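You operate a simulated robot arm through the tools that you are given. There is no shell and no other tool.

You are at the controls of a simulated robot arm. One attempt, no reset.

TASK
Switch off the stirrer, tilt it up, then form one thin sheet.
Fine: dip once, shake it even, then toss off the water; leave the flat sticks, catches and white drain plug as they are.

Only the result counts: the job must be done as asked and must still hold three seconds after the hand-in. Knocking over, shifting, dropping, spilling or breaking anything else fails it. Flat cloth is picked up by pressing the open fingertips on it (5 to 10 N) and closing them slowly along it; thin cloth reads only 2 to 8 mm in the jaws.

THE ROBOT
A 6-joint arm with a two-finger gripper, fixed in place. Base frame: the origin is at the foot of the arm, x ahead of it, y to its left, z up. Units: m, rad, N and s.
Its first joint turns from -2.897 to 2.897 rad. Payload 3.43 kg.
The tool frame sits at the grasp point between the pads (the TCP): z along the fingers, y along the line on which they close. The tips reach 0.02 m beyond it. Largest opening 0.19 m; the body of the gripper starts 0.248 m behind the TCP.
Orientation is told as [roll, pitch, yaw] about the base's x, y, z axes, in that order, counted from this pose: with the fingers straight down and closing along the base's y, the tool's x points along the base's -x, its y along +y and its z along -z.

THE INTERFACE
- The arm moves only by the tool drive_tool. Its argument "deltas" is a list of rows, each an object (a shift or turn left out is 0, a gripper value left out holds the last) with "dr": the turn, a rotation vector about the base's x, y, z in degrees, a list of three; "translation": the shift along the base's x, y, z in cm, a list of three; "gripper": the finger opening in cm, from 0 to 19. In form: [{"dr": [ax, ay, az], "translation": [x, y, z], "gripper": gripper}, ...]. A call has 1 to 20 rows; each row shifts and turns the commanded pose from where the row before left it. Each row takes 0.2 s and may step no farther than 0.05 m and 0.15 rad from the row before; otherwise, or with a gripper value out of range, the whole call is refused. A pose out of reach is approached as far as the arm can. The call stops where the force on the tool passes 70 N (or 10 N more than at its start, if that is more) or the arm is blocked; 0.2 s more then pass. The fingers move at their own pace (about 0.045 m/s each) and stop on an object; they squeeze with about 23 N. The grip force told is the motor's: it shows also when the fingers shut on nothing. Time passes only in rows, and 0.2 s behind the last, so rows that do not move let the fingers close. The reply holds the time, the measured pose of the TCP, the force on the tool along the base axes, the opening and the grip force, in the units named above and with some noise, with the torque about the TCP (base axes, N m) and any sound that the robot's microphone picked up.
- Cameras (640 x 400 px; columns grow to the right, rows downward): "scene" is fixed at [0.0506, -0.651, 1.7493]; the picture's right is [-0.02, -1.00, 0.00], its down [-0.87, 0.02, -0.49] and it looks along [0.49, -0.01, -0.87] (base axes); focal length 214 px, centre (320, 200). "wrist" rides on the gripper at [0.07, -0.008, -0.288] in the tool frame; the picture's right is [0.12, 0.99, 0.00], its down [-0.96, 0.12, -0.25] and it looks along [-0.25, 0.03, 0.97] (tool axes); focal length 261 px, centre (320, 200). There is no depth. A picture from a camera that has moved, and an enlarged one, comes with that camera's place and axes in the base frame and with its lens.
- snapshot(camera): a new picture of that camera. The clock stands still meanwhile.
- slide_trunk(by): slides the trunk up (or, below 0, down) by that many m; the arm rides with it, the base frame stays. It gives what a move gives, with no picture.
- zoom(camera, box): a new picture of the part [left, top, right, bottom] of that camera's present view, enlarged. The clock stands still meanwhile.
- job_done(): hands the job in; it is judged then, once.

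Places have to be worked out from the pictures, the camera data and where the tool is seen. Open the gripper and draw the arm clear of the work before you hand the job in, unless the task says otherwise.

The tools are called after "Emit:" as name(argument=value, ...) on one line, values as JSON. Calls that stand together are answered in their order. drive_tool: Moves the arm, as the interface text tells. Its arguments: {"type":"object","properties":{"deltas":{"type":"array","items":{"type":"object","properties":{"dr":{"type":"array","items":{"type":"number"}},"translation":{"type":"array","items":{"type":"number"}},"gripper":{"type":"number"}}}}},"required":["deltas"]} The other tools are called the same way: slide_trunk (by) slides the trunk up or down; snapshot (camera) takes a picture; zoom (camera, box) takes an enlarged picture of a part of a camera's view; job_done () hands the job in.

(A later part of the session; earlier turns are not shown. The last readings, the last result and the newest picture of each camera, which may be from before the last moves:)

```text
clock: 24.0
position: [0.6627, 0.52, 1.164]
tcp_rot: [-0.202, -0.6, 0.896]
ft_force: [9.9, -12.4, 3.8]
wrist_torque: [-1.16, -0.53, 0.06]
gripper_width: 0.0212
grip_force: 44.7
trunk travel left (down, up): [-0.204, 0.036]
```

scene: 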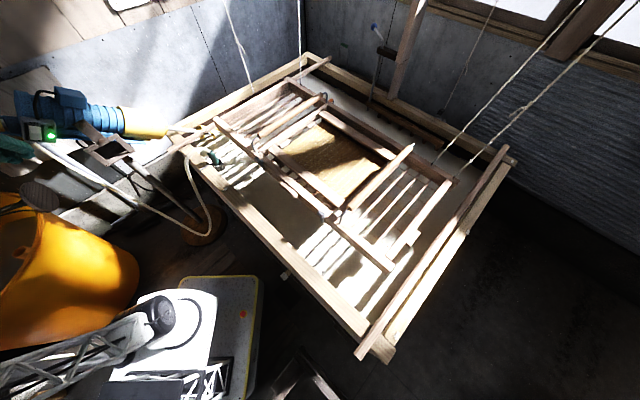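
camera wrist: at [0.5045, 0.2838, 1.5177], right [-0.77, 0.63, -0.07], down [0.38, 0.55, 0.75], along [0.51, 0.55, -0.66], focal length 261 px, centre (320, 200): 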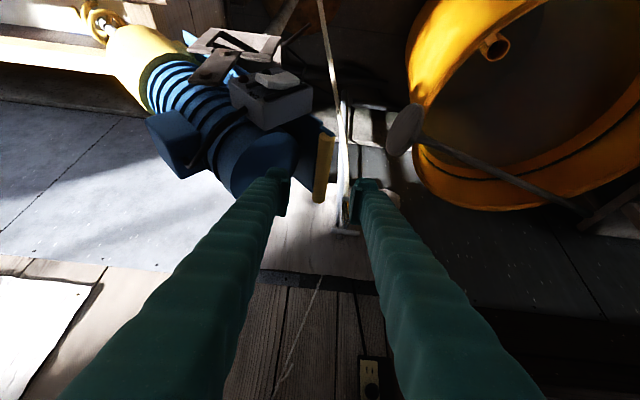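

Smooth now, small forces. Continue along the arc.

Emit:
drive_tool(deltas=[{"translation": [-0.085, 0.085, -1.05], "dr": [-0.9, -0.9, 0]}, {"translation": [-0.22, 0.22, -1.0], "dr": [-0.9, -0.9, 0]}, {"translation": [-0.19, 0.19, -1.0], "dr": [-0.9, -0.9, 0]}, {"translation": [-0.17, 0.17, -1.01], "dr": [-0.9, -0.9, 0]}, {"translation": [-0.13, 0.13, -1.02], "dr": [-0.9, -0.9, 0]}, {"translation": [-0.1, 0.1, -1.03], "dr": [-0.9, -0.9, 0]}])

Emit:
snapshot(camera="scene")

Emit:
snapshot(camera="wrist")

```text
clock: 25.0
position: [0.6546, 0.5249, 1.1377]
tcp_rot: [-0.304, -0.606, 0.95]
ft_force: [-53.1, 9.8, 26.1]
wrist_torque: [-1.14, 0.1, 0.01]
gripper_width: 0.0211
grip_force: 45.2
trunk travel left (down, up): [-0.204, 0.036]
stopped in row 4: the force on the tool passed its limit at 78 N (the readings are from after the stop); the commanded pose is now the measured one
```

```text
taken
```

scene: 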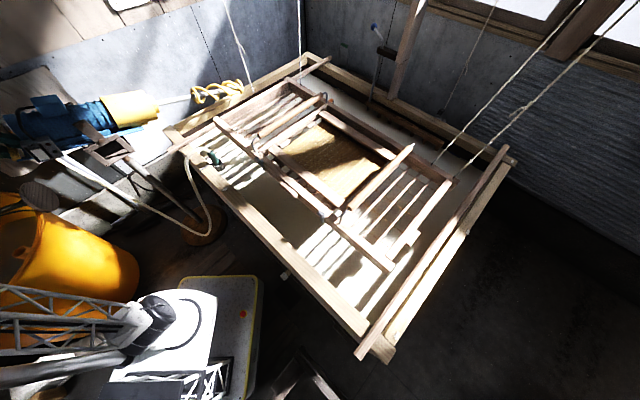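

```text
taken
camera wrist: at [0.4667, 0.3954, 1.3253], right [-0.73, 0.61, -0.31], down [0.24, 0.66, 0.71], along [0.64, 0.44, -0.63], focal length 261 px, centre (320, 200)
```

wrist: 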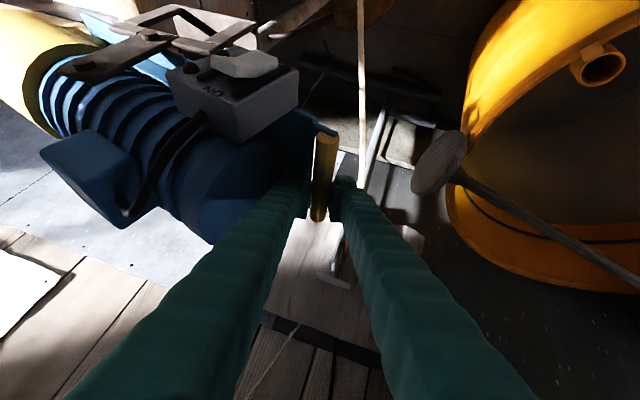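

The coil has cleared the vat water level. A side force of about 45 N toward -n suggests the inner finger is near the tail; I'll relax outward and rotate the tool a bit more with the body.

Emit:
drive_tool(deltas=[{"translation": [-0.35, 0.35, 0], "dr": [-2, -2, 0]}, {"translation": [-0.1, 0.1, 0], "dr": [-2, -2, 0]}, {}])

Emit:
zoom(camera="wrist", box=[170, 100, 420, 256])

Emit:
zoom(camera="scene", box=[0, 60, 240, 210])

```text
clock: 25.8
position: [0.6551, 0.5278, 1.1358]
tcp_rot: [-0.425, -0.584, 1.018]
ft_force: [-20.5, 2.5, 22.2]
wrist_torque: [-0.04, 0.02, 0.07]
gripper_width: 0.0207
grip_force: 44.8
trunk travel left (down, up): [-0.204, 0.036]
```

```text
2.56 times, centred on (295, 178) of wrist
camera zoom: at [0.453, 0.4108, 1.3193], right [-0.7, 0.58, -0.41], down [0.2, 0.71, 0.68], along [0.68, 0.4, -0.61], focal length 667 px, centre (384, 256)
```

zoom: 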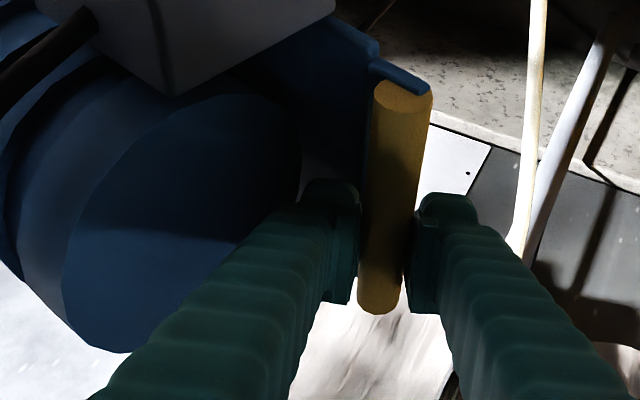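

```text
2.67 times, centred on (120, 135) of scene
camera zoom: at [0.0506, -0.651, 1.7493], right [-0.02, -1.0, 0.0], down [-0.87, 0.02, -0.49], along [0.49, -0.01, -0.87], focal length 572 px, centre (853, 373)
```

zoom: 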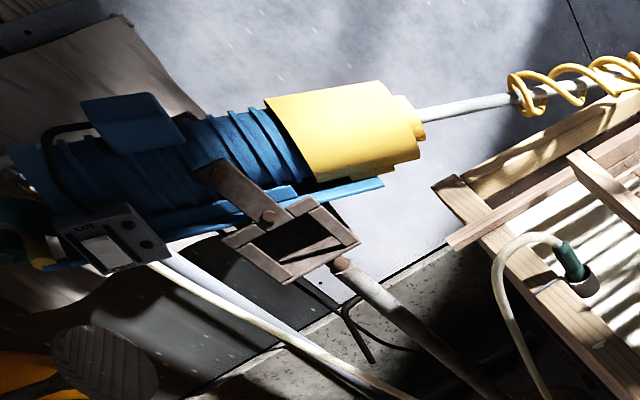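

The shaft is now about 15° below level, handle arc consistent with the lower pivot. Continue along the arc with the tool turning at full rate.

Emit:
drive_tool(deltas=[{"translation": [-0.28, 0.28, -1.0], "dr": [-1.77, -1.77, 0]}, {"translation": [-0.15, 0.15, -1.01], "dr": [-1.77, -1.77, 0]}, {"translation": [-0.13, 0.13, -1.02], "dr": [-1.77, -1.77, 0]}, {"translation": [-0.09, 0.09, -1.02], "dr": [-1.77, -1.77, 0]}])

```text
clock: 26.3
position: [0.6528, 0.5299, 1.1331]
tcp_rot: [-0.493, -0.581, 1.053]
ft_force: [10.7, -27.4, 25.1]
wrist_torque: [-0.43, -0.56, -0.12]
gripper_width: 0.0292
grip_force: 17.4
trunk travel left (down, up): [-0.204, 0.036]
stopped in row 2: the force on the tool passed its limit at 76 N (the readings are from after the stop); the commanded pose is now the measured one
```

Emit:
zoom(camera="wrist", box=[170, 100, 420, 256])

Emit:
zoom(camera="scene", box=[0, 60, 240, 210])

Emit:
snapshot(camera="wrist")

```text
2.56 times, centred on (295, 178) of wrist
camera zoom: at [0.4432, 0.4187, 1.3092], right [-0.68, 0.57, -0.46], down [0.16, 0.73, 0.66], along [0.71, 0.38, -0.59], focal length 667 px, centre (384, 256)
```

zoom: 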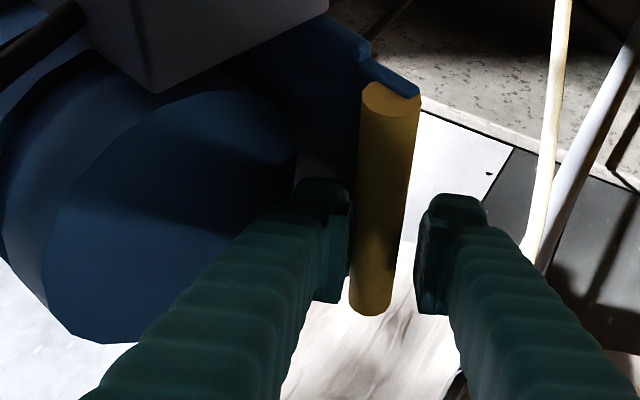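

```text
2.67 times, centred on (120, 135) of scene
camera zoom: at [0.0506, -0.651, 1.7493], right [-0.02, -1.0, 0.0], down [-0.87, 0.02, -0.49], along [0.49, -0.01, -0.87], focal length 572 px, centre (853, 373)
```

zoom: 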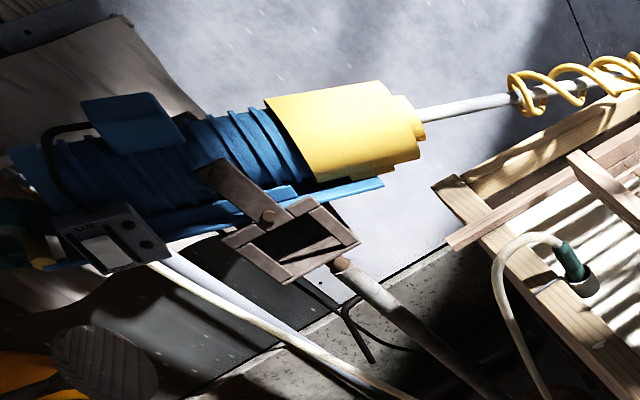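

```text
taken
camera wrist: at [0.4432, 0.4187, 1.3092], right [-0.68, 0.57, -0.46], down [0.16, 0.73, 0.66], along [0.71, 0.38, -0.59], focal length 261 px, centre (320, 200)
```

wrist: 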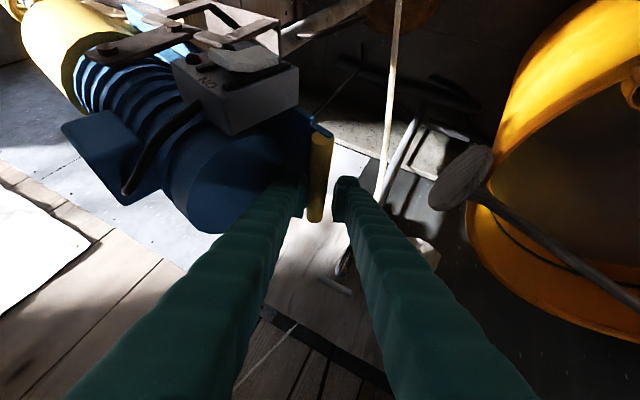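

The stirrer has not moved between the last two pictures, so it may be at a stop. I'll wait a moment to let forces settle and read again.

Emit:
drive_tool(deltas=[{}, {}])

Emit:
zoom(camera="wrist", box=[170, 100, 420, 256])

Emit:
zoom(camera="scene", box=[130, 50, 290, 150])

```text
clock: 26.9
position: [0.6516, 0.5316, 1.1304]
tcp_rot: [-0.488, -0.578, 1.056]
ft_force: [13.6, -32.2, 28.7]
wrist_torque: [-0.54, -0.41, -0.41]
gripper_width: 0.0339
grip_force: 20.8
trunk travel left (down, up): [-0.204, 0.036]
```

```text
2.56 times, centred on (295, 178) of wrist
camera zoom: at [0.4421, 0.4199, 1.3085], right [-0.69, 0.57, -0.46], down [0.16, 0.73, 0.66], along [0.71, 0.38, -0.59], focal length 667 px, centre (384, 256)
```

zoom: 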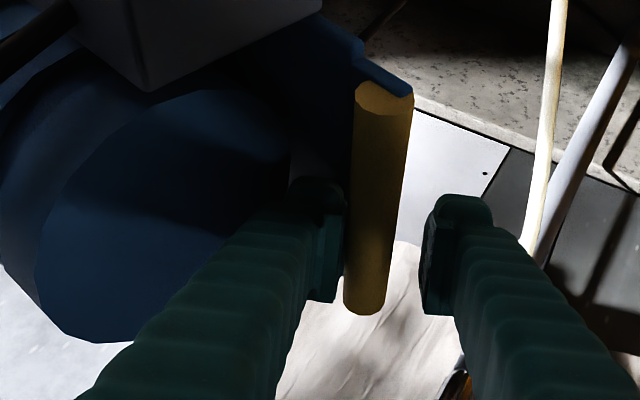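

```text
4.00 times, centred on (210, 100) of scene
camera zoom: at [0.0506, -0.651, 1.7493], right [-0.02, -1.0, 0.0], down [-0.87, 0.02, -0.49], along [0.49, -0.01, -0.87], focal length 858 px, centre (760, 600)
```

zoom: 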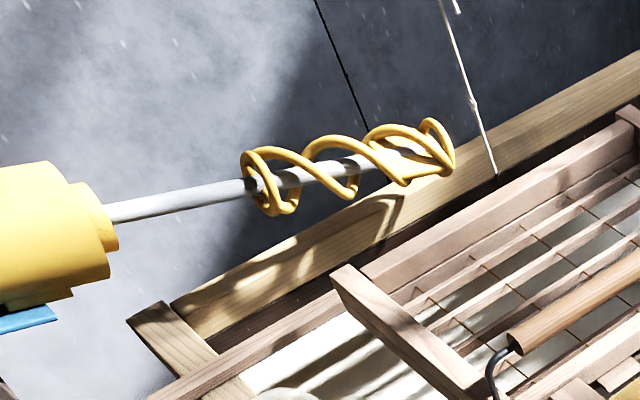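

The coil now hangs clear above the vat's left rim, and the handle seems to be at its end stop while the tool drifted outward. I'll open the fingers slightly and see whether the stirrer holds itself.

Emit:
drive_tool(deltas=[{"gripper": 5.5}, {}, {}])

Emit:
zoom(camera="scene", box=[0, 50, 290, 231])

Emit:
zoom(camera="wrist", box=[170, 100, 420, 256])

```text
clock: 27.7
position: [0.6519, 0.5336, 1.1291]
tcp_rot: [-0.489, -0.577, 1.055]
ft_force: [-0.4, -0.3, -0.6]
wrist_torque: [0.01, 0.02, -0.02]
gripper_width: 0.055
grip_force: 0.1
trunk travel left (down, up): [-0.204, 0.036]
```

```text
2.21 times, centred on (145, 140) of scene
camera zoom: at [0.0506, -0.651, 1.7493], right [-0.02, -1.0, 0.0], down [-0.87, 0.02, -0.49], along [0.49, -0.01, -0.87], focal length 473 px, centre (706, 331)
```

zoom: 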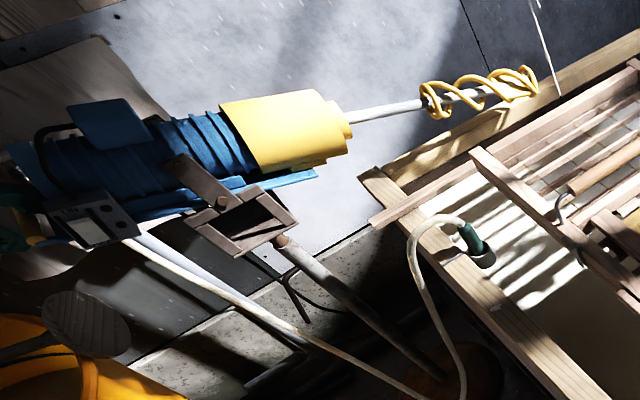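

```text
2.56 times, centred on (295, 178) of wrist
camera zoom: at [0.4426, 0.4222, 1.3066], right [-0.69, 0.57, -0.46], down [0.16, 0.73, 0.66], along [0.71, 0.38, -0.6], focal length 667 px, centre (384, 256)
```

zoom: 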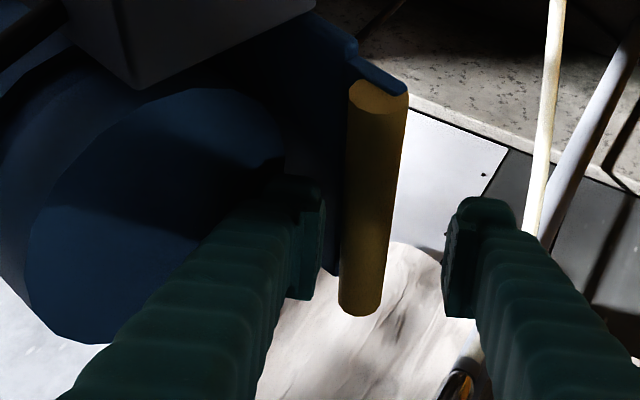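

It holds by itself with zero load on the tool. I'll regrip and test with a careful push whether it can still tilt further.

Emit:
drive_tool(deltas=[{"translation": [0.25, -0.25, 0], "gripper": 1}, {}, {}, {}, {"translation": [-0.1, 0.1, -0.5]}, {}])

```text
clock: 29.1
position: [0.653, 0.5313, 1.1296]
tcp_rot: [-0.491, -0.582, 1.06]
ft_force: [15.9, -12.4, 66.1]
wrist_torque: [-1.8, -1.34, 0.1]
gripper_width: 0.0361
grip_force: 22.9
trunk travel left (down, up): [-0.204, 0.036]
```

Emit:
zoom(camera="wrist", box=[220, 120, 380, 220])

Emit:
zoom(camera="scene", box=[0, 90, 128, 170])

```text
4.00 times, centred on (300, 170) of wrist
camera zoom: at [0.4429, 0.4185, 1.3061], right [-0.69, 0.57, -0.46], down [0.16, 0.73, 0.67], along [0.71, 0.38, -0.59], focal length 1043 px, centre (400, 320)
```

zoom: 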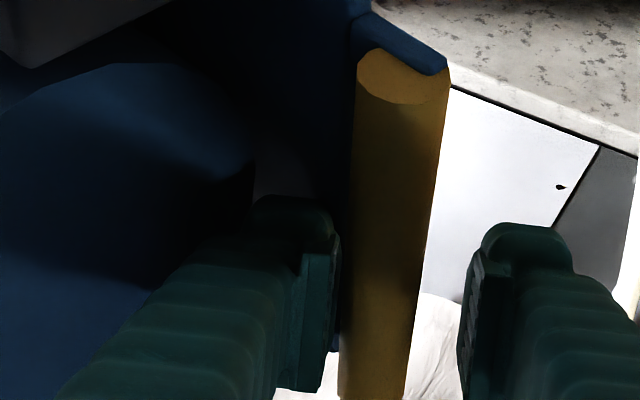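

```text
5.00 times, centred on (64, 130) of scene
camera zoom: at [0.0506, -0.651, 1.7493], right [-0.02, -1.0, 0.0], down [-0.87, 0.02, -0.49], along [0.49, -0.01, -0.87], focal length 1072 px, centre (1600, 550)
```

zoom: 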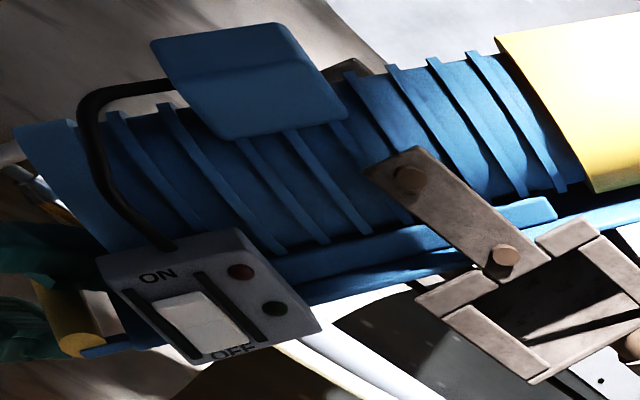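

Something (likely my inner finger against the tail) is taking the load, so the test is unclear. I'll release, back off, straighten the sideways lean, close the fingers and press the handle from above instead.

Emit:
drive_tool(deltas=[{"translation": [-0.15, 0.15, 0.6], "gripper": 6}, {"gripper": 6}, {"translation": [-2.0, -0.6, 2.3]}, {"translation": [-2.0, -0.6, 2.3]}, {"translation": [0, 0, 1], "dr": [4.25, 4.25, 0], "gripper": 0}, {"dr": [4.25, 4.25, 0]}, {"dr": [4.25, 4.25, 0]}, {"dr": [4.25, 4.25, 0]}, {}])

Emit:
zoom(camera="scene", box=[0, 50, 290, 231])

Emit:
zoom(camera="wrist", box=[170, 100, 420, 256])

```text
clock: 31.1
position: [0.6108, 0.5218, 1.1853]
tcp_rot: [0.02, -0.632, 0.764]
ft_force: [-0.3, -0.5, 0.8]
wrist_torque: [0.03, 0.0, -0.01]
gripper_width: 0.0
grip_force: 22.5
trunk travel left (down, up): [-0.204, 0.036]
```

```text
2.21 times, centred on (145, 140) of scene
camera zoom: at [0.0506, -0.651, 1.7493], right [-0.02, -1.0, 0.0], down [-0.87, 0.02, -0.49], along [0.49, -0.01, -0.87], focal length 473 px, centre (706, 331)
```

zoom: 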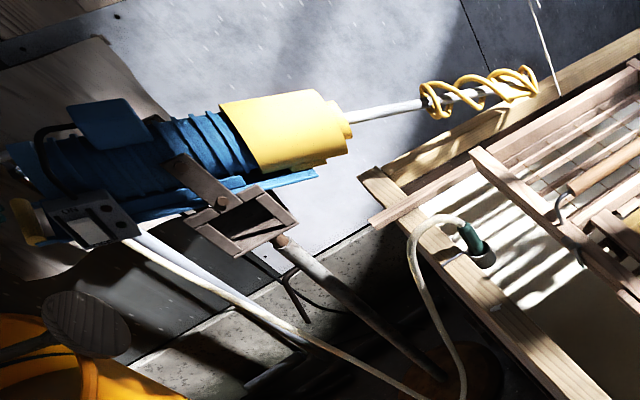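

```text
2.56 times, centred on (295, 178) of wrist
camera zoom: at [0.4582, 0.3546, 1.3763], right [-0.76, 0.64, -0.05], down [0.38, 0.52, 0.77], along [0.52, 0.57, -0.64], focal length 667 px, centre (384, 256)
```

zoom: 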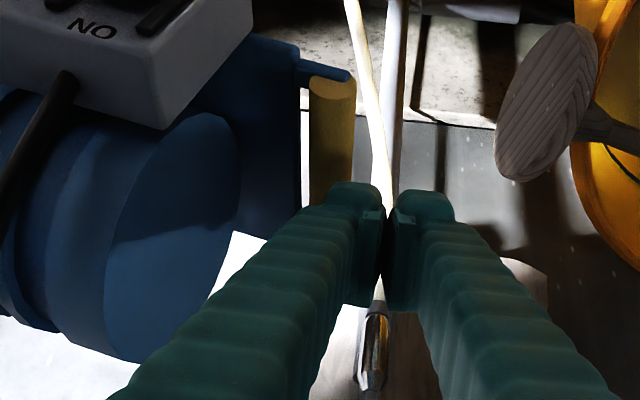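

Fully released, the stirrer stays up. I'll test with closed fingertips on the handle whether there is further travel to a true stop.

Emit:
drive_tool(deltas=[{"translation": [2.2, 0.25, 0.6]}, {"translation": [2.2, 0.25, 0]}, {"translation": [0, 0, -1.5]}, {"translation": [0, 0, -0.7]}, {"translation": [0, 0, -0.7]}, {"translation": [0, 0, -0.5]}, {"translation": [0, 0, -0.5]}])

Emit:
zoom(camera="scene", box=[0, 50, 290, 231])

Emit:
zoom(camera="wrist", box=[170, 100, 420, 256])

```text
clock: 32.7
position: [0.6566, 0.5252, 1.1607]
tcp_rot: [0.016, -0.643, 0.765]
ft_force: [2.6, -0.8, 65.0]
wrist_torque: [-0.52, -0.09, 0.06]
gripper_width: 0.0
grip_force: 22.8
trunk travel left (down, up): [-0.204, 0.036]
```

```text
2.21 times, centred on (145, 140) of scene
camera zoom: at [0.0506, -0.651, 1.7493], right [-0.02, -1.0, 0.0], down [-0.87, 0.02, -0.49], along [0.49, -0.01, -0.87], focal length 473 px, centre (706, 331)
```

zoom: 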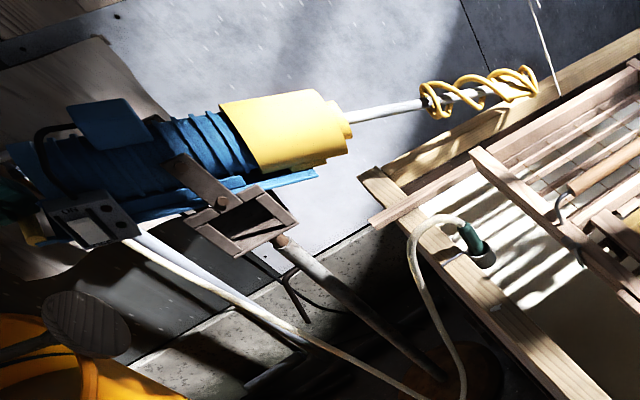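

```text
2.56 times, centred on (295, 178) of wrist
camera zoom: at [0.501, 0.3569, 1.3492], right [-0.76, 0.64, -0.06], down [0.37, 0.51, 0.78], along [0.53, 0.57, -0.63], focal length 667 px, centre (384, 256)
```

zoom: 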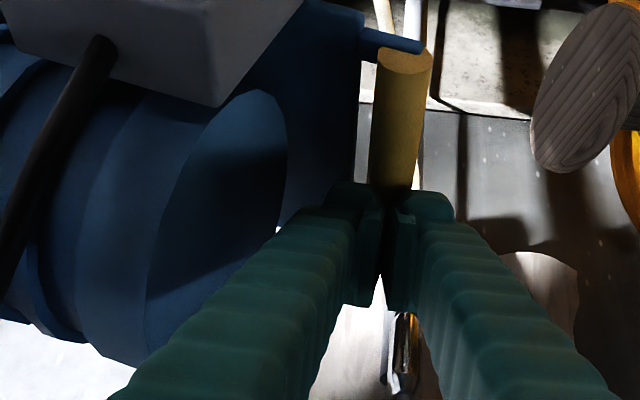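

65 N straight down on the handle does not move it further: it is at its stop and stays up. I'll retreat upward, restore a vertical tool and go to look at the mould.

Emit:
drive_tool(deltas=[{"translation": [0, 0, 2]}, {"translation": [-1, -1, 3]}, {"translation": [-2, -2, 3], "dr": [-4.2, 4.2, 0]}, {"translation": [-2, -3, 2.5], "dr": [-4.2, 4.2, 0]}, {"translation": [-2, -4, 1], "dr": [-4.2, 4.2, 0]}, {"translation": [-2, -4, 0], "dr": [-4.2, 4.2, 0]}, {"translation": [0, -4.5, 0], "dr": [-4.2, 4.2, 0]}, {"translation": [0, -4.5, 0], "dr": [-4.2, 4.2, 0]}, {"translation": [0, -4.5, 0], "dr": [0, 0, -7]}, {"translation": [0, -4.5, 0], "dr": [0, 0, -7]}, {"translation": [0, -4.5, 0], "dr": [0, 0, -7]}, {"translation": [0, -4.5, 0], "dr": [0, 0, -7]}, {"translation": [0, -4.5, 0], "dr": [0, 0, -7]}, {"translation": [0, -4.5, 0], "dr": [0, 0, -7]}, {"translation": [0, -4.5, 0], "gripper": 19}, {"translation": [0, -4.5, 0]}])

Emit:
snapshot(camera="wrist")

Emit:
snapshot(camera="scene")

```text
clock: 36.1
position: [0.5667, -0.0666, 1.2666]
tcp_rot: [0.004, -0.008, 0.035]
ft_force: [-0.4, 0.5, 0.0]
wrist_torque: [-0.13, 0.0, 0.02]
gripper_width: 0.0519
grip_force: 0.1
trunk travel left (down, up): [-0.204, 0.036]
```

```text
taken
camera wrist: at [0.4927, -0.0795, 1.5542], right [-0.15, 0.99, 0.0], down [0.96, 0.15, 0.26], along [0.25, 0.04, -0.97], focal length 261 px, centre (320, 200)
```

wrist: 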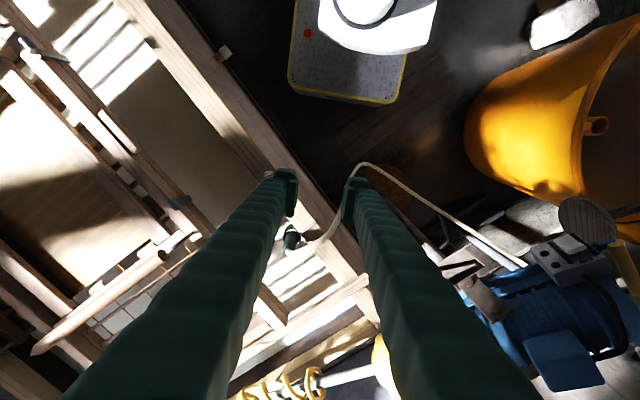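

```text
taken
```

scene: 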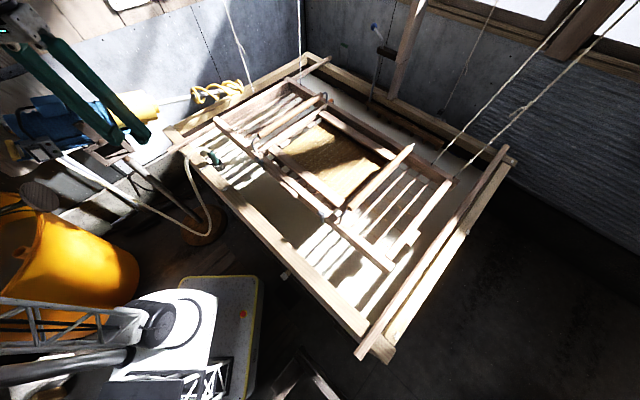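

Stirrer is up and stays. Now move over toward the mould and look straight at it.

Emit:
drive_tool(deltas=[{"translation": [-0.5, -4.5, 0.8]}, {"translation": [-0.5, -4.5, 0.8]}, {"translation": [-0.5, -4.5, 0.8]}, {"translation": [-0.5, -4.5, 0.8]}, {"translation": [-0.5, -4.5, 0.8]}, {"translation": [-0.5, -4.5, 0]}, {"translation": [-0.5, -4.5, 0]}, {"translation": [-0.5, -4.5, 0]}, {"translation": [-0.5, -4.5, 0]}, {"translation": [-0.5, -4.5, 0]}])

Emit:
snapshot(camera="wrist")

Emit:
zoom(camera="scene", box=[200, 80, 360, 180])

Emit:
zoom(camera="scene", box=[310, 130, 470, 230])

Emit:
zoom(camera="scene", box=[300, 200, 460, 300])

```text
clock: 38.3
position: [0.5182, -0.5179, 1.3055]
tcp_rot: [0.004, -0.009, 0.034]
ft_force: [0.0, 1.0, 0.3]
wrist_torque: [-0.22, -0.04, -0.03]
gripper_width: 0.1898
grip_force: 0.0
trunk travel left (down, up): [-0.204, 0.036]
```

```text
taken
camera wrist: at [0.4447, -0.5311, 1.5928], right [-0.15, 0.99, 0.0], down [0.96, 0.15, 0.26], along [0.25, 0.04, -0.97], focal length 261 px, centre (320, 200)
```

wrist: 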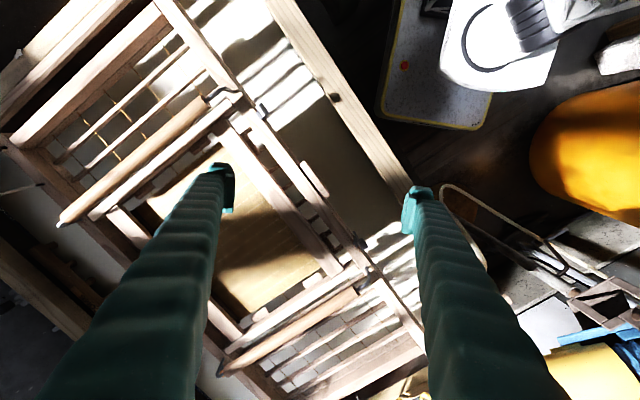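

```text
4.00 times, centred on (280, 130) of scene
camera zoom: at [0.0506, -0.651, 1.7493], right [-0.02, -1.0, 0.0], down [-0.87, 0.02, -0.49], along [0.49, -0.01, -0.87], focal length 858 px, centre (480, 480)
```

zoom: 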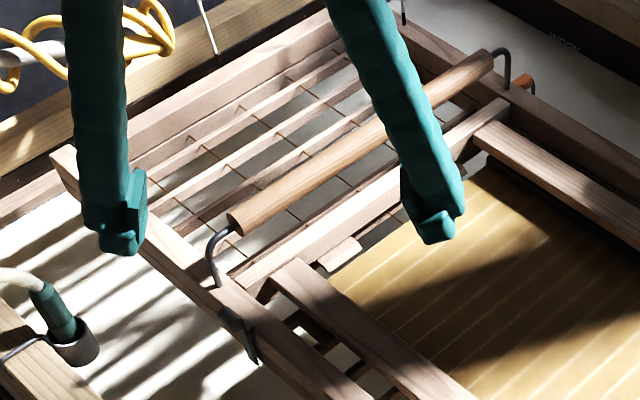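

```text
4.00 times, centred on (390, 180) of scene
camera zoom: at [0.0506, -0.651, 1.7493], right [-0.02, -1.0, 0.0], down [-0.87, 0.02, -0.49], along [0.49, -0.01, -0.87], focal length 858 px, centre (40, 280)
```

zoom: 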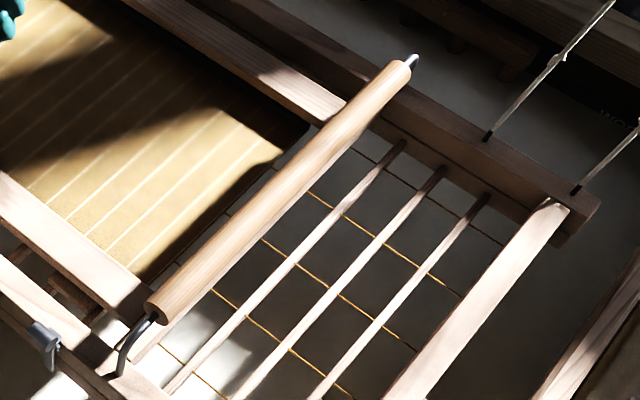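

```text
4.00 times, centred on (380, 250) of scene
camera zoom: at [0.0506, -0.651, 1.7493], right [-0.02, -1.0, 0.0], down [-0.87, 0.02, -0.49], along [0.49, -0.01, -0.87], focal length 858 px, centre (80, 0)
```

zoom: 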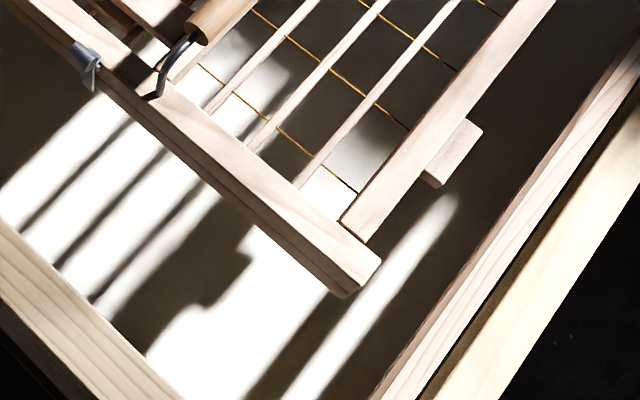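

I see a frame with ribs, a smaller central inset with the tan screen, metal catches on near and far rails, two turned handles on iron hooks, and small wooden tabs. I need details: zooming the wrist view in pieces.

Emit:
zoom(camera="wrist", box=[200, 60, 440, 210])

Emit:
zoom(camera="wrist", box=[0, 0, 240, 150])

Emit:
zoom(camera="wrist", box=[0, 130, 240, 280])

Emit:
zoom(camera="wrist", box=[200, 200, 440, 350])

Emit:
zoom(camera="scene", box=[220, 150, 380, 250])

Emit:
zoom(camera="scene", box=[290, 0, 530, 150])

```text
2.67 times, centred on (320, 135) of wrist
camera zoom: at [0.4447, -0.5311, 1.5928], right [-0.15, 0.99, 0.0], down [0.96, 0.15, 0.26], along [0.25, 0.04, -0.97], focal length 695 px, centre (320, 373)
```

zoom: 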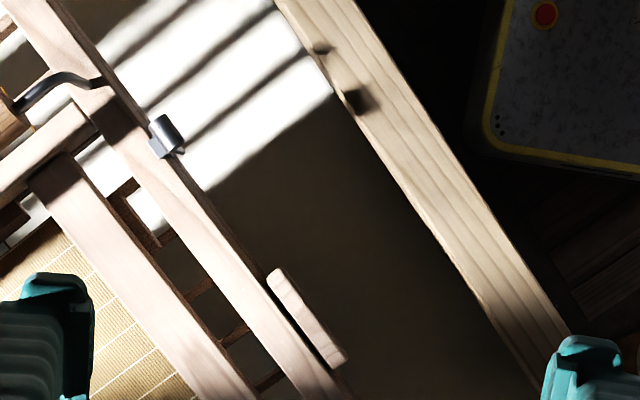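

```text
2.67 times, centred on (120, 75) of wrist
camera zoom: at [0.4447, -0.5311, 1.5928], right [-0.15, 0.99, 0.0], down [0.96, 0.15, 0.26], along [0.25, 0.04, -0.97], focal length 695 px, centre (853, 533)
```

zoom: 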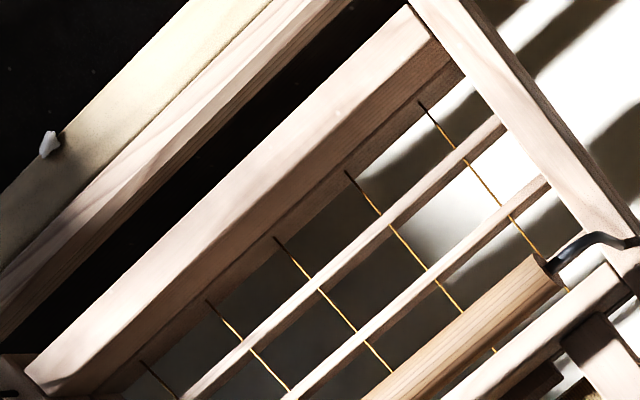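

```text
2.67 times, centred on (120, 205) of wrist
camera zoom: at [0.4447, -0.5311, 1.5928], right [-0.15, 0.99, 0.0], down [0.96, 0.15, 0.26], along [0.25, 0.04, -0.97], focal length 695 px, centre (853, 187)
```

zoom: 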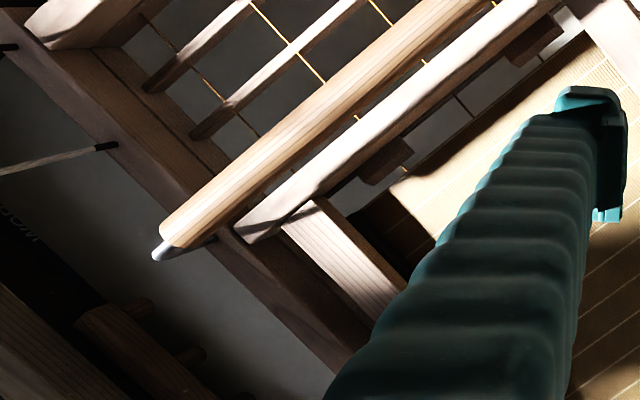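

```text
2.67 times, centred on (320, 275) of wrist
camera zoom: at [0.4447, -0.5311, 1.5928], right [-0.15, 0.99, 0.0], down [0.96, 0.15, 0.26], along [0.25, 0.04, -0.97], focal length 695 px, centre (320, 0)
```

zoom: 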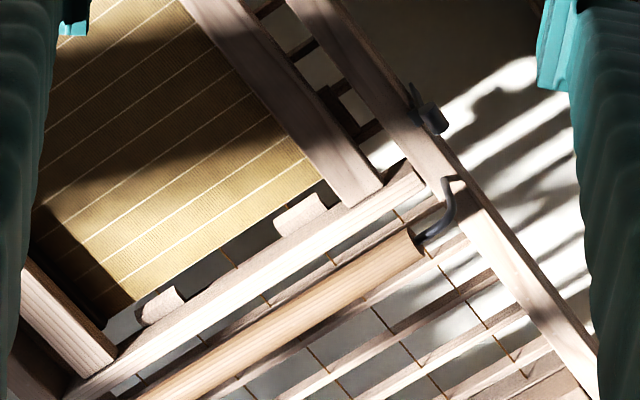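

```text
4.00 times, centred on (300, 200) of scene
camera zoom: at [0.0506, -0.651, 1.7493], right [-0.02, -1.0, 0.0], down [-0.87, 0.02, -0.49], along [0.49, -0.01, -0.87], focal length 858 px, centre (400, 200)
```

zoom: 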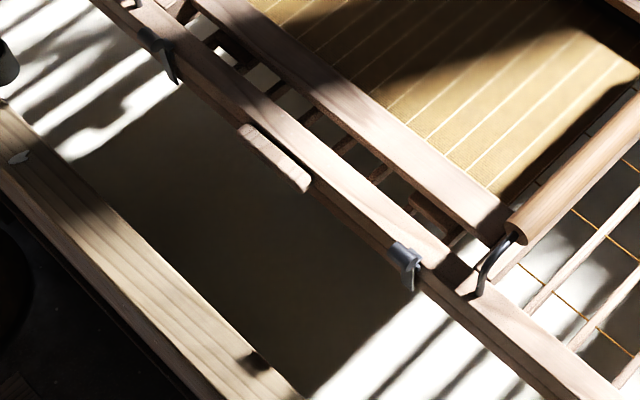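

```text
2.67 times, centred on (410, 75) of scene
camera zoom: at [0.0506, -0.651, 1.7493], right [-0.02, -1.0, 0.0], down [-0.87, 0.02, -0.49], along [0.49, -0.01, -0.87], focal length 572 px, centre (80, 533)
```

zoom: 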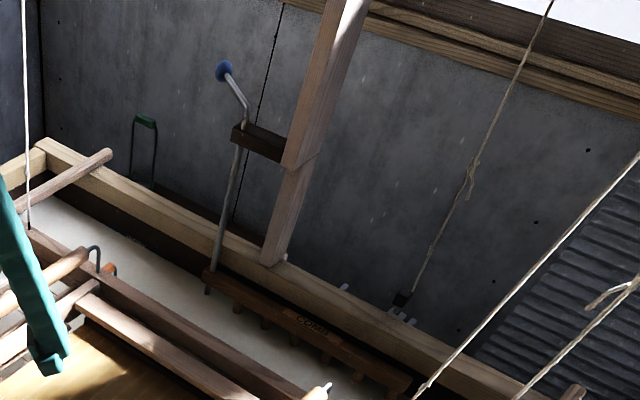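

Ropes attach on the far rail; on the near rail's outer side there's a small wooden tab near [0.55,-0.525,0.975]. I'll go lower to inspect it and the near rail closely.

Emit:
drive_tool(deltas=[{"translation": [-1.5, -1.0, -2]}, {"translation": [-1.5, -1.0, -2]}, {"translation": [-1.5, 0, -2]}, {"translation": [-1.5, 0, -2]}, {"translation": [0, 0, -2]}])

Emit:
snapshot(camera="wrist")

Emit:
zoom(camera="wrist", box=[240, 120, 420, 232])

Emit:
zoom(camera="wrist", box=[220, 230, 420, 355])

```text
clock: 39.5
position: [0.4568, -0.5324, 1.2086]
tcp_rot: [0.005, -0.01, 0.034]
ft_force: [0.3, 0.3, 0.3]
wrist_torque: [-0.08, -0.06, -0.01]
gripper_width: 0.1899
grip_force: 0.1
trunk travel left (down, up): [-0.204, 0.036]
```

```text
taken
camera wrist: at [0.3842, -0.5465, 1.4956], right [-0.15, 0.99, 0.0], down [0.96, 0.15, 0.26], along [0.25, 0.04, -0.97], focal length 261 px, centre (320, 200)
```

wrist: 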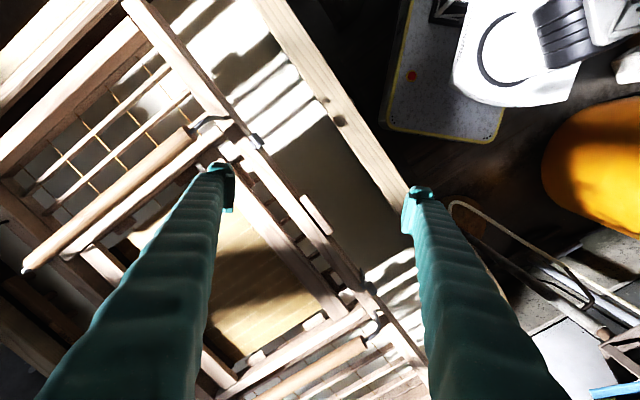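

```text
3.56 times, centred on (330, 176) of wrist
camera zoom: at [0.3842, -0.5465, 1.4956], right [-0.15, 0.99, 0.0], down [0.96, 0.15, 0.26], along [0.25, 0.04, -0.97], focal length 927 px, centre (284, 285)
```

zoom: 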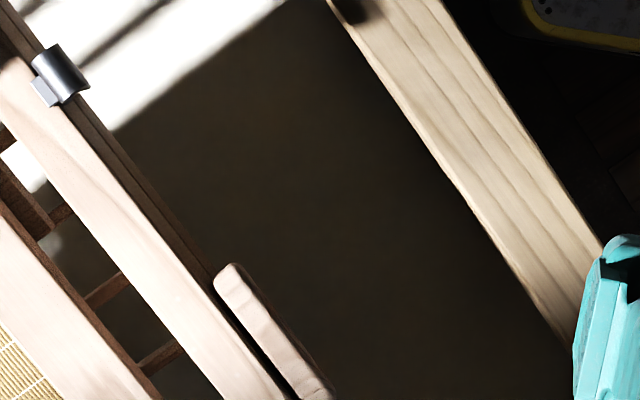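

```text
3.20 times, centred on (320, 292) of wrist
camera zoom: at [0.3842, -0.5465, 1.4956], right [-0.15, 0.99, 0.0], down [0.96, 0.15, 0.26], along [0.25, 0.04, -0.97], focal length 834 px, centre (320, -96)
```

zoom: 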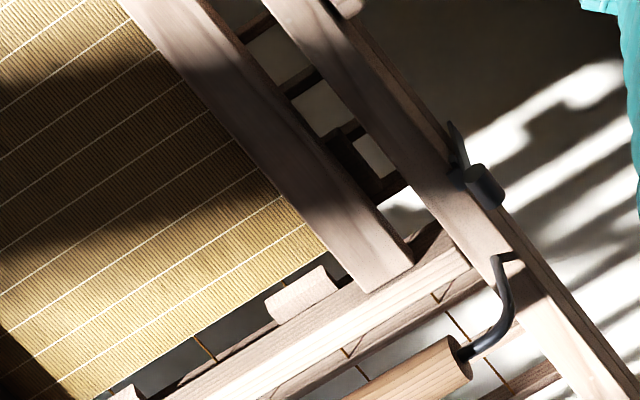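

The tab is a ~10 cm block on the outside of the near rail at about [0.565,-0.522,0.92]. I'd like a lower, slanted look along the vat's depth direction to judge the water level and how the mould hangs; yawing -45° and leaning 35°.

Emit:
drive_tool(deltas=[{"translation": [-1, 2, 0], "dr": [0, 0, -7.8]}, {"translation": [-1, 2, 0], "dr": [0, 0, -7.8]}, {"translation": [-1, 2, 0], "dr": [0, 0, -7.8]}, {"translation": [-1, 2, 0], "dr": [0, 0, -7.8]}, {"translation": [-1, 2, 0], "dr": [0, 0, -7.8]}, {"translation": [-1, 2, 0], "dr": [0, 0, -7.8]}, {"translation": [0, 0, -1], "dr": [-4.95, -4.95, 0]}, {"translation": [0, 0, -1], "dr": [-4.95, -4.95, 0]}, {"translation": [0, 0, -1], "dr": [-4.95, -4.95, 0]}, {"translation": [0, 0, -1], "dr": [-4.95, -4.95, 0]}, {"translation": [0, 0, -1], "dr": [-4.95, -4.95, 0]}])

Emit:
snapshot(camera="wrist")

Emit:
snapshot(camera="scene")

```text
clock: 41.9
position: [0.4232, -0.4542, 1.0598]
tcp_rot: [0.042, -0.422, -0.8]
ft_force: [-0.4, 0.7, 0.2]
wrist_torque: [-0.05, -0.08, 0.0]
gripper_width: 0.19
grip_force: 0.1
trunk travel left (down, up): [-0.204, 0.036]
stopped in row 11: the arm was blocked; the commanded pose is now the measured one
```

```text
taken
camera wrist: at [0.2822, -0.3393, 1.294], right [0.63, 0.78, -0.01], down [0.61, -0.48, 0.62], along [0.48, -0.4, -0.78], focal length 261 px, centre (320, 200)
```

wrist: 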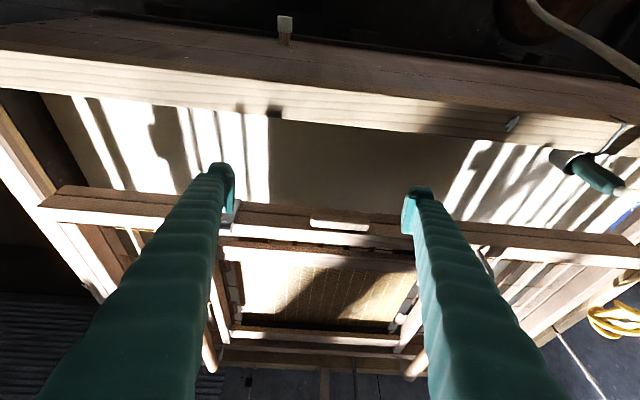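

```text
taken
```

scene: 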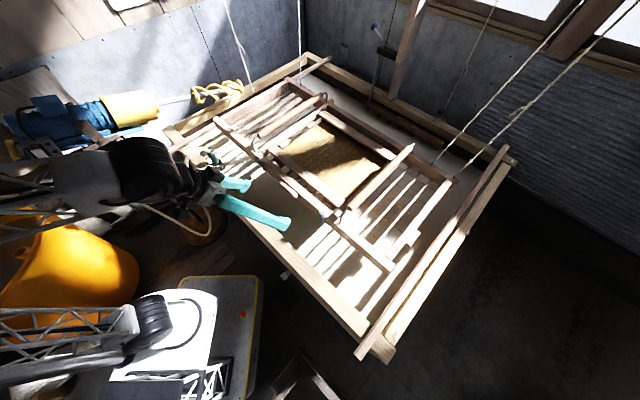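

Emit:
zoom(camera="wrist", box=[220, 180, 420, 305])

Emit:
zoom(camera="wrist", box=[400, 150, 640, 300])

Emit:
zoom(camera="wrist", box=[0, 130, 240, 280])

Emit:
zoom(camera="wrist", box=[180, 240, 460, 400])

```text
3.20 times, centred on (320, 242) of wrist
camera zoom: at [0.2822, -0.3393, 1.294], right [0.63, 0.78, -0.01], down [0.61, -0.48, 0.62], along [0.48, -0.4, -0.78], focal length 834 px, centre (320, 64)
```

zoom: 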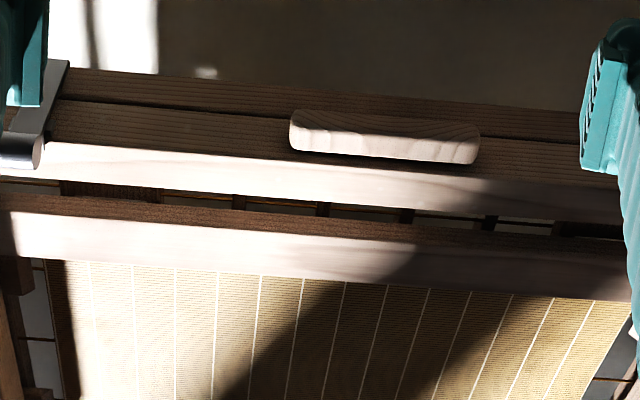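

```text
2.67 times, centred on (520, 225) of wrist
camera zoom: at [0.2822, -0.3393, 1.294], right [0.63, 0.78, -0.01], down [0.61, -0.48, 0.62], along [0.48, -0.4, -0.78], focal length 695 px, centre (-213, 133)
```

zoom: 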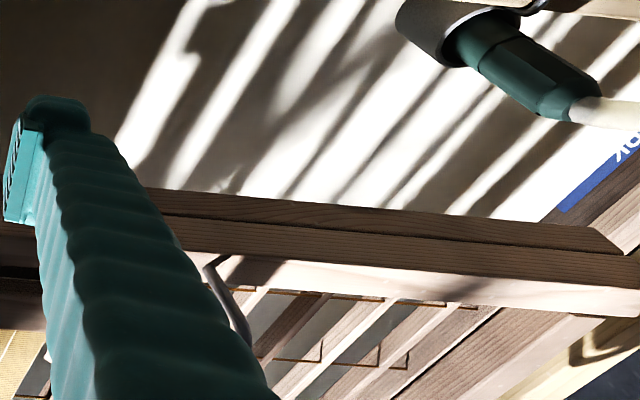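

```text
2.67 times, centred on (120, 205) of wrist
camera zoom: at [0.2822, -0.3393, 1.294], right [0.63, 0.78, -0.01], down [0.61, -0.48, 0.62], along [0.48, -0.4, -0.78], focal length 695 px, centre (853, 187)
```

zoom: 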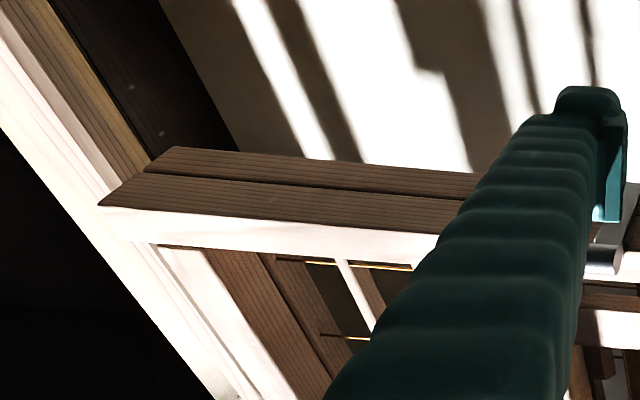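

```text
2.29 times, centred on (320, 320) of wrist
camera zoom: at [0.2822, -0.3393, 1.294], right [0.63, 0.78, -0.01], down [0.61, -0.48, 0.62], along [0.48, -0.4, -0.78], focal length 596 px, centre (320, -74)
```

zoom: 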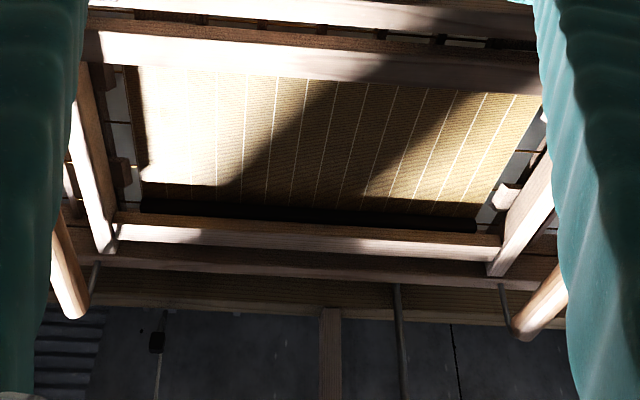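

This view is very informative: the water surface triangulates to z≈0.73, near rail top ≈0.953, and the pale wooden grip is centred on the near rail at about [0.560,-0.522,0.943], 10–11 cm long — exactly between the two handles. Its ends fit between my open fingers, so I'll approach it with the present lean (fingers closing along the rail).

Emit:
drive_tool(deltas=[{"translation": [2.4, -0.7, -0.6], "dr": [0, 0, 0.8]}, {"translation": [2.4, -0.7, -0.6]}, {"translation": [2.4, -0.7, -0.6]}, {"translation": [2.4, -0.7, -0.6]}])

Emit:
snapshot(camera="wrist")

Emit:
zoom(camera="wrist", box=[220, 130, 420, 255])

```text
clock: 42.9
position: [0.5172, -0.4836, 1.0452]
tcp_rot: [0.038, -0.435, -0.787]
ft_force: [-1.0, 0.2, 0.0]
wrist_torque: [-0.09, -0.07, 0.0]
gripper_width: 0.1899
grip_force: 0.1
trunk travel left (down, up): [-0.204, 0.036]
```

```text
taken
camera wrist: at [0.3715, -0.3668, 1.2754], right [0.61, 0.79, -0.01], down [0.62, -0.47, 0.63], along [0.49, -0.4, -0.77], focal length 261 px, centre (320, 200)
```

wrist: 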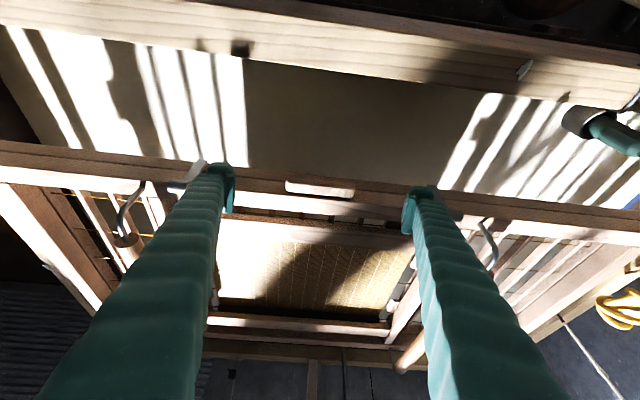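

```text
3.20 times, centred on (320, 192) of wrist
camera zoom: at [0.3715, -0.3668, 1.2754], right [0.61, 0.79, -0.01], down [0.62, -0.47, 0.63], along [0.49, -0.4, -0.77], focal length 834 px, centre (320, 224)
```

zoom: 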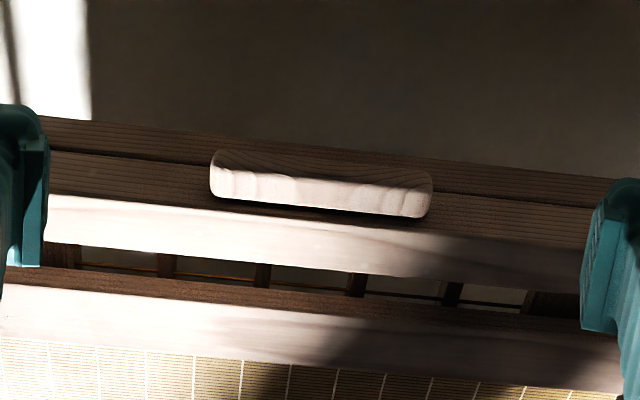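

Grip block centre confirmed at [0.563,-0.524,0.943], spanning s -0.027…0.084. Slide in along the tool axis and close on its ends.

Emit:
drive_tool(deltas=[{"translation": [0.9, -0.7, -2.5]}, {"translation": [0.9, -0.7, -2.5]}, {"translation": [0.9, -0.7, -2.5]}, {"translation": [0.66, -0.52, -2.5], "gripper": 13}])

Emit:
zoom(camera="wrist", box=[220, 100, 420, 225])

Emit:
zoom(camera="scene", box=[200, 130, 360, 230])

```text
clock: 43.9
position: [0.5503, -0.5068, 0.9434]
tcp_rot: [0.038, -0.434, -0.787]
ft_force: [0.1, 0.2, 0.2]
wrist_torque: [-0.02, 0.01, 0.0]
gripper_width: 0.1551
grip_force: 0.1
trunk travel left (down, up): [-0.204, 0.036]
```

```text
3.20 times, centred on (320, 162) of wrist
camera zoom: at [0.4053, -0.3903, 1.1746], right [0.61, 0.79, -0.01], down [0.62, -0.47, 0.63], along [0.49, -0.4, -0.77], focal length 834 px, centre (320, 320)
```

zoom: 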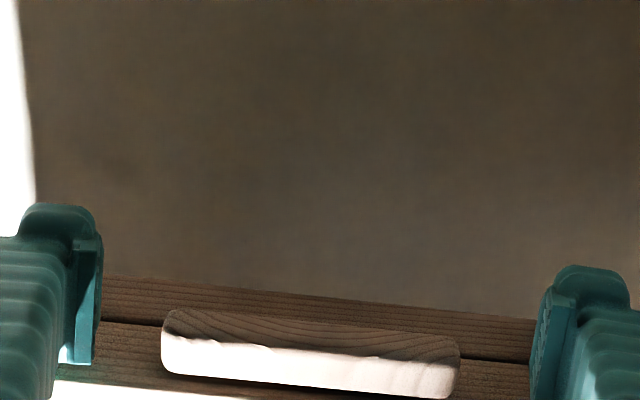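

```text
4.00 times, centred on (280, 180) of scene
camera zoom: at [0.0506, -0.651, 1.7493], right [-0.02, -1.0, 0.0], down [-0.87, 0.02, -0.49], along [0.49, -0.01, -0.87], focal length 858 px, centre (480, 280)
```

zoom: 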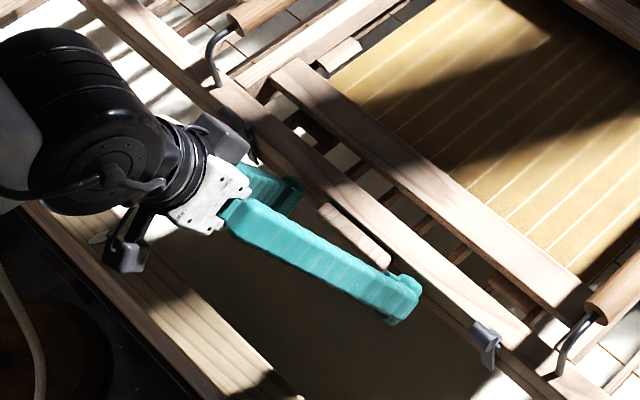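

Aligned. Close on the ends of the block.

Emit:
drive_tool(deltas=[{"translation": [0.2, -0.2, 0], "gripper": 9}, {}, {}, {}, {}])

Emit:
zoom(camera="wrist", box=[220, 100, 420, 225])

```text
clock: 45.1
position: [0.5514, -0.5082, 0.9439]
tcp_rot: [0.041, -0.433, -0.787]
ft_force: [-0.5, -0.3, 0.2]
wrist_torque: [0.18, 0.03, -0.01]
gripper_width: 0.1094
grip_force: 45.2
trunk travel left (down, up): [-0.204, 0.036]
```

```text
3.20 times, centred on (320, 162) of wrist
camera zoom: at [0.4074, -0.3929, 1.1743], right [0.61, 0.79, -0.01], down [0.62, -0.47, 0.63], along [0.49, -0.4, -0.77], focal length 834 px, centre (320, 320)
```

zoom: 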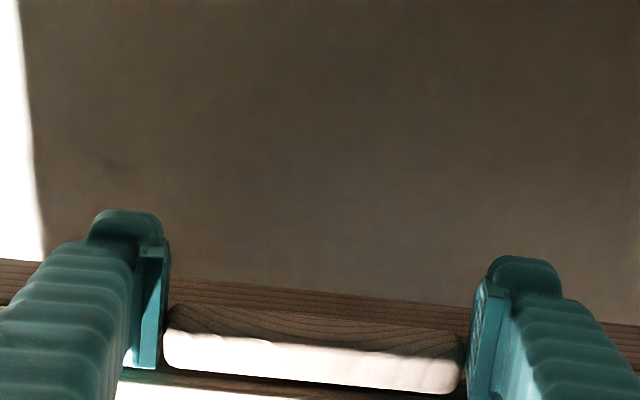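

The grip block is held at 10.9 cm with full force. A small test: lower 1.5 cm and read the forces.

Emit:
drive_tool(deltas=[{"translation": [0, 0, -0.7]}, {"translation": [0, 0, -0.8]}, {}])

Emit:
snapshot(camera="scene")

```text
clock: 45.9
position: [0.551, -0.5093, 0.9301]
tcp_rot: [0.041, -0.435, -0.787]
ft_force: [-0.5, -0.1, 4.0]
wrist_torque: [-0.83, -0.6, 0.24]
gripper_width: 0.1095
grip_force: 45.1
trunk travel left (down, up): [-0.204, 0.036]
```

```text
taken
```

scene: 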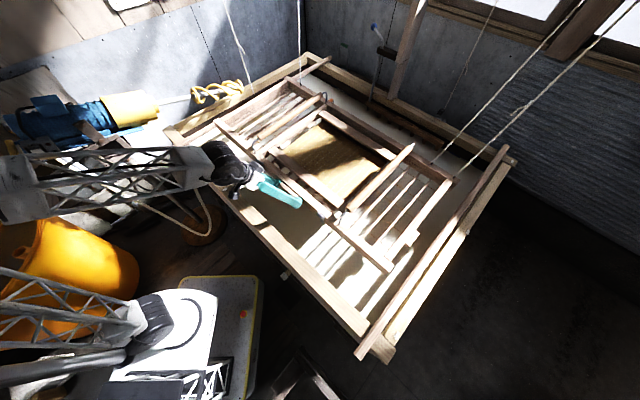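

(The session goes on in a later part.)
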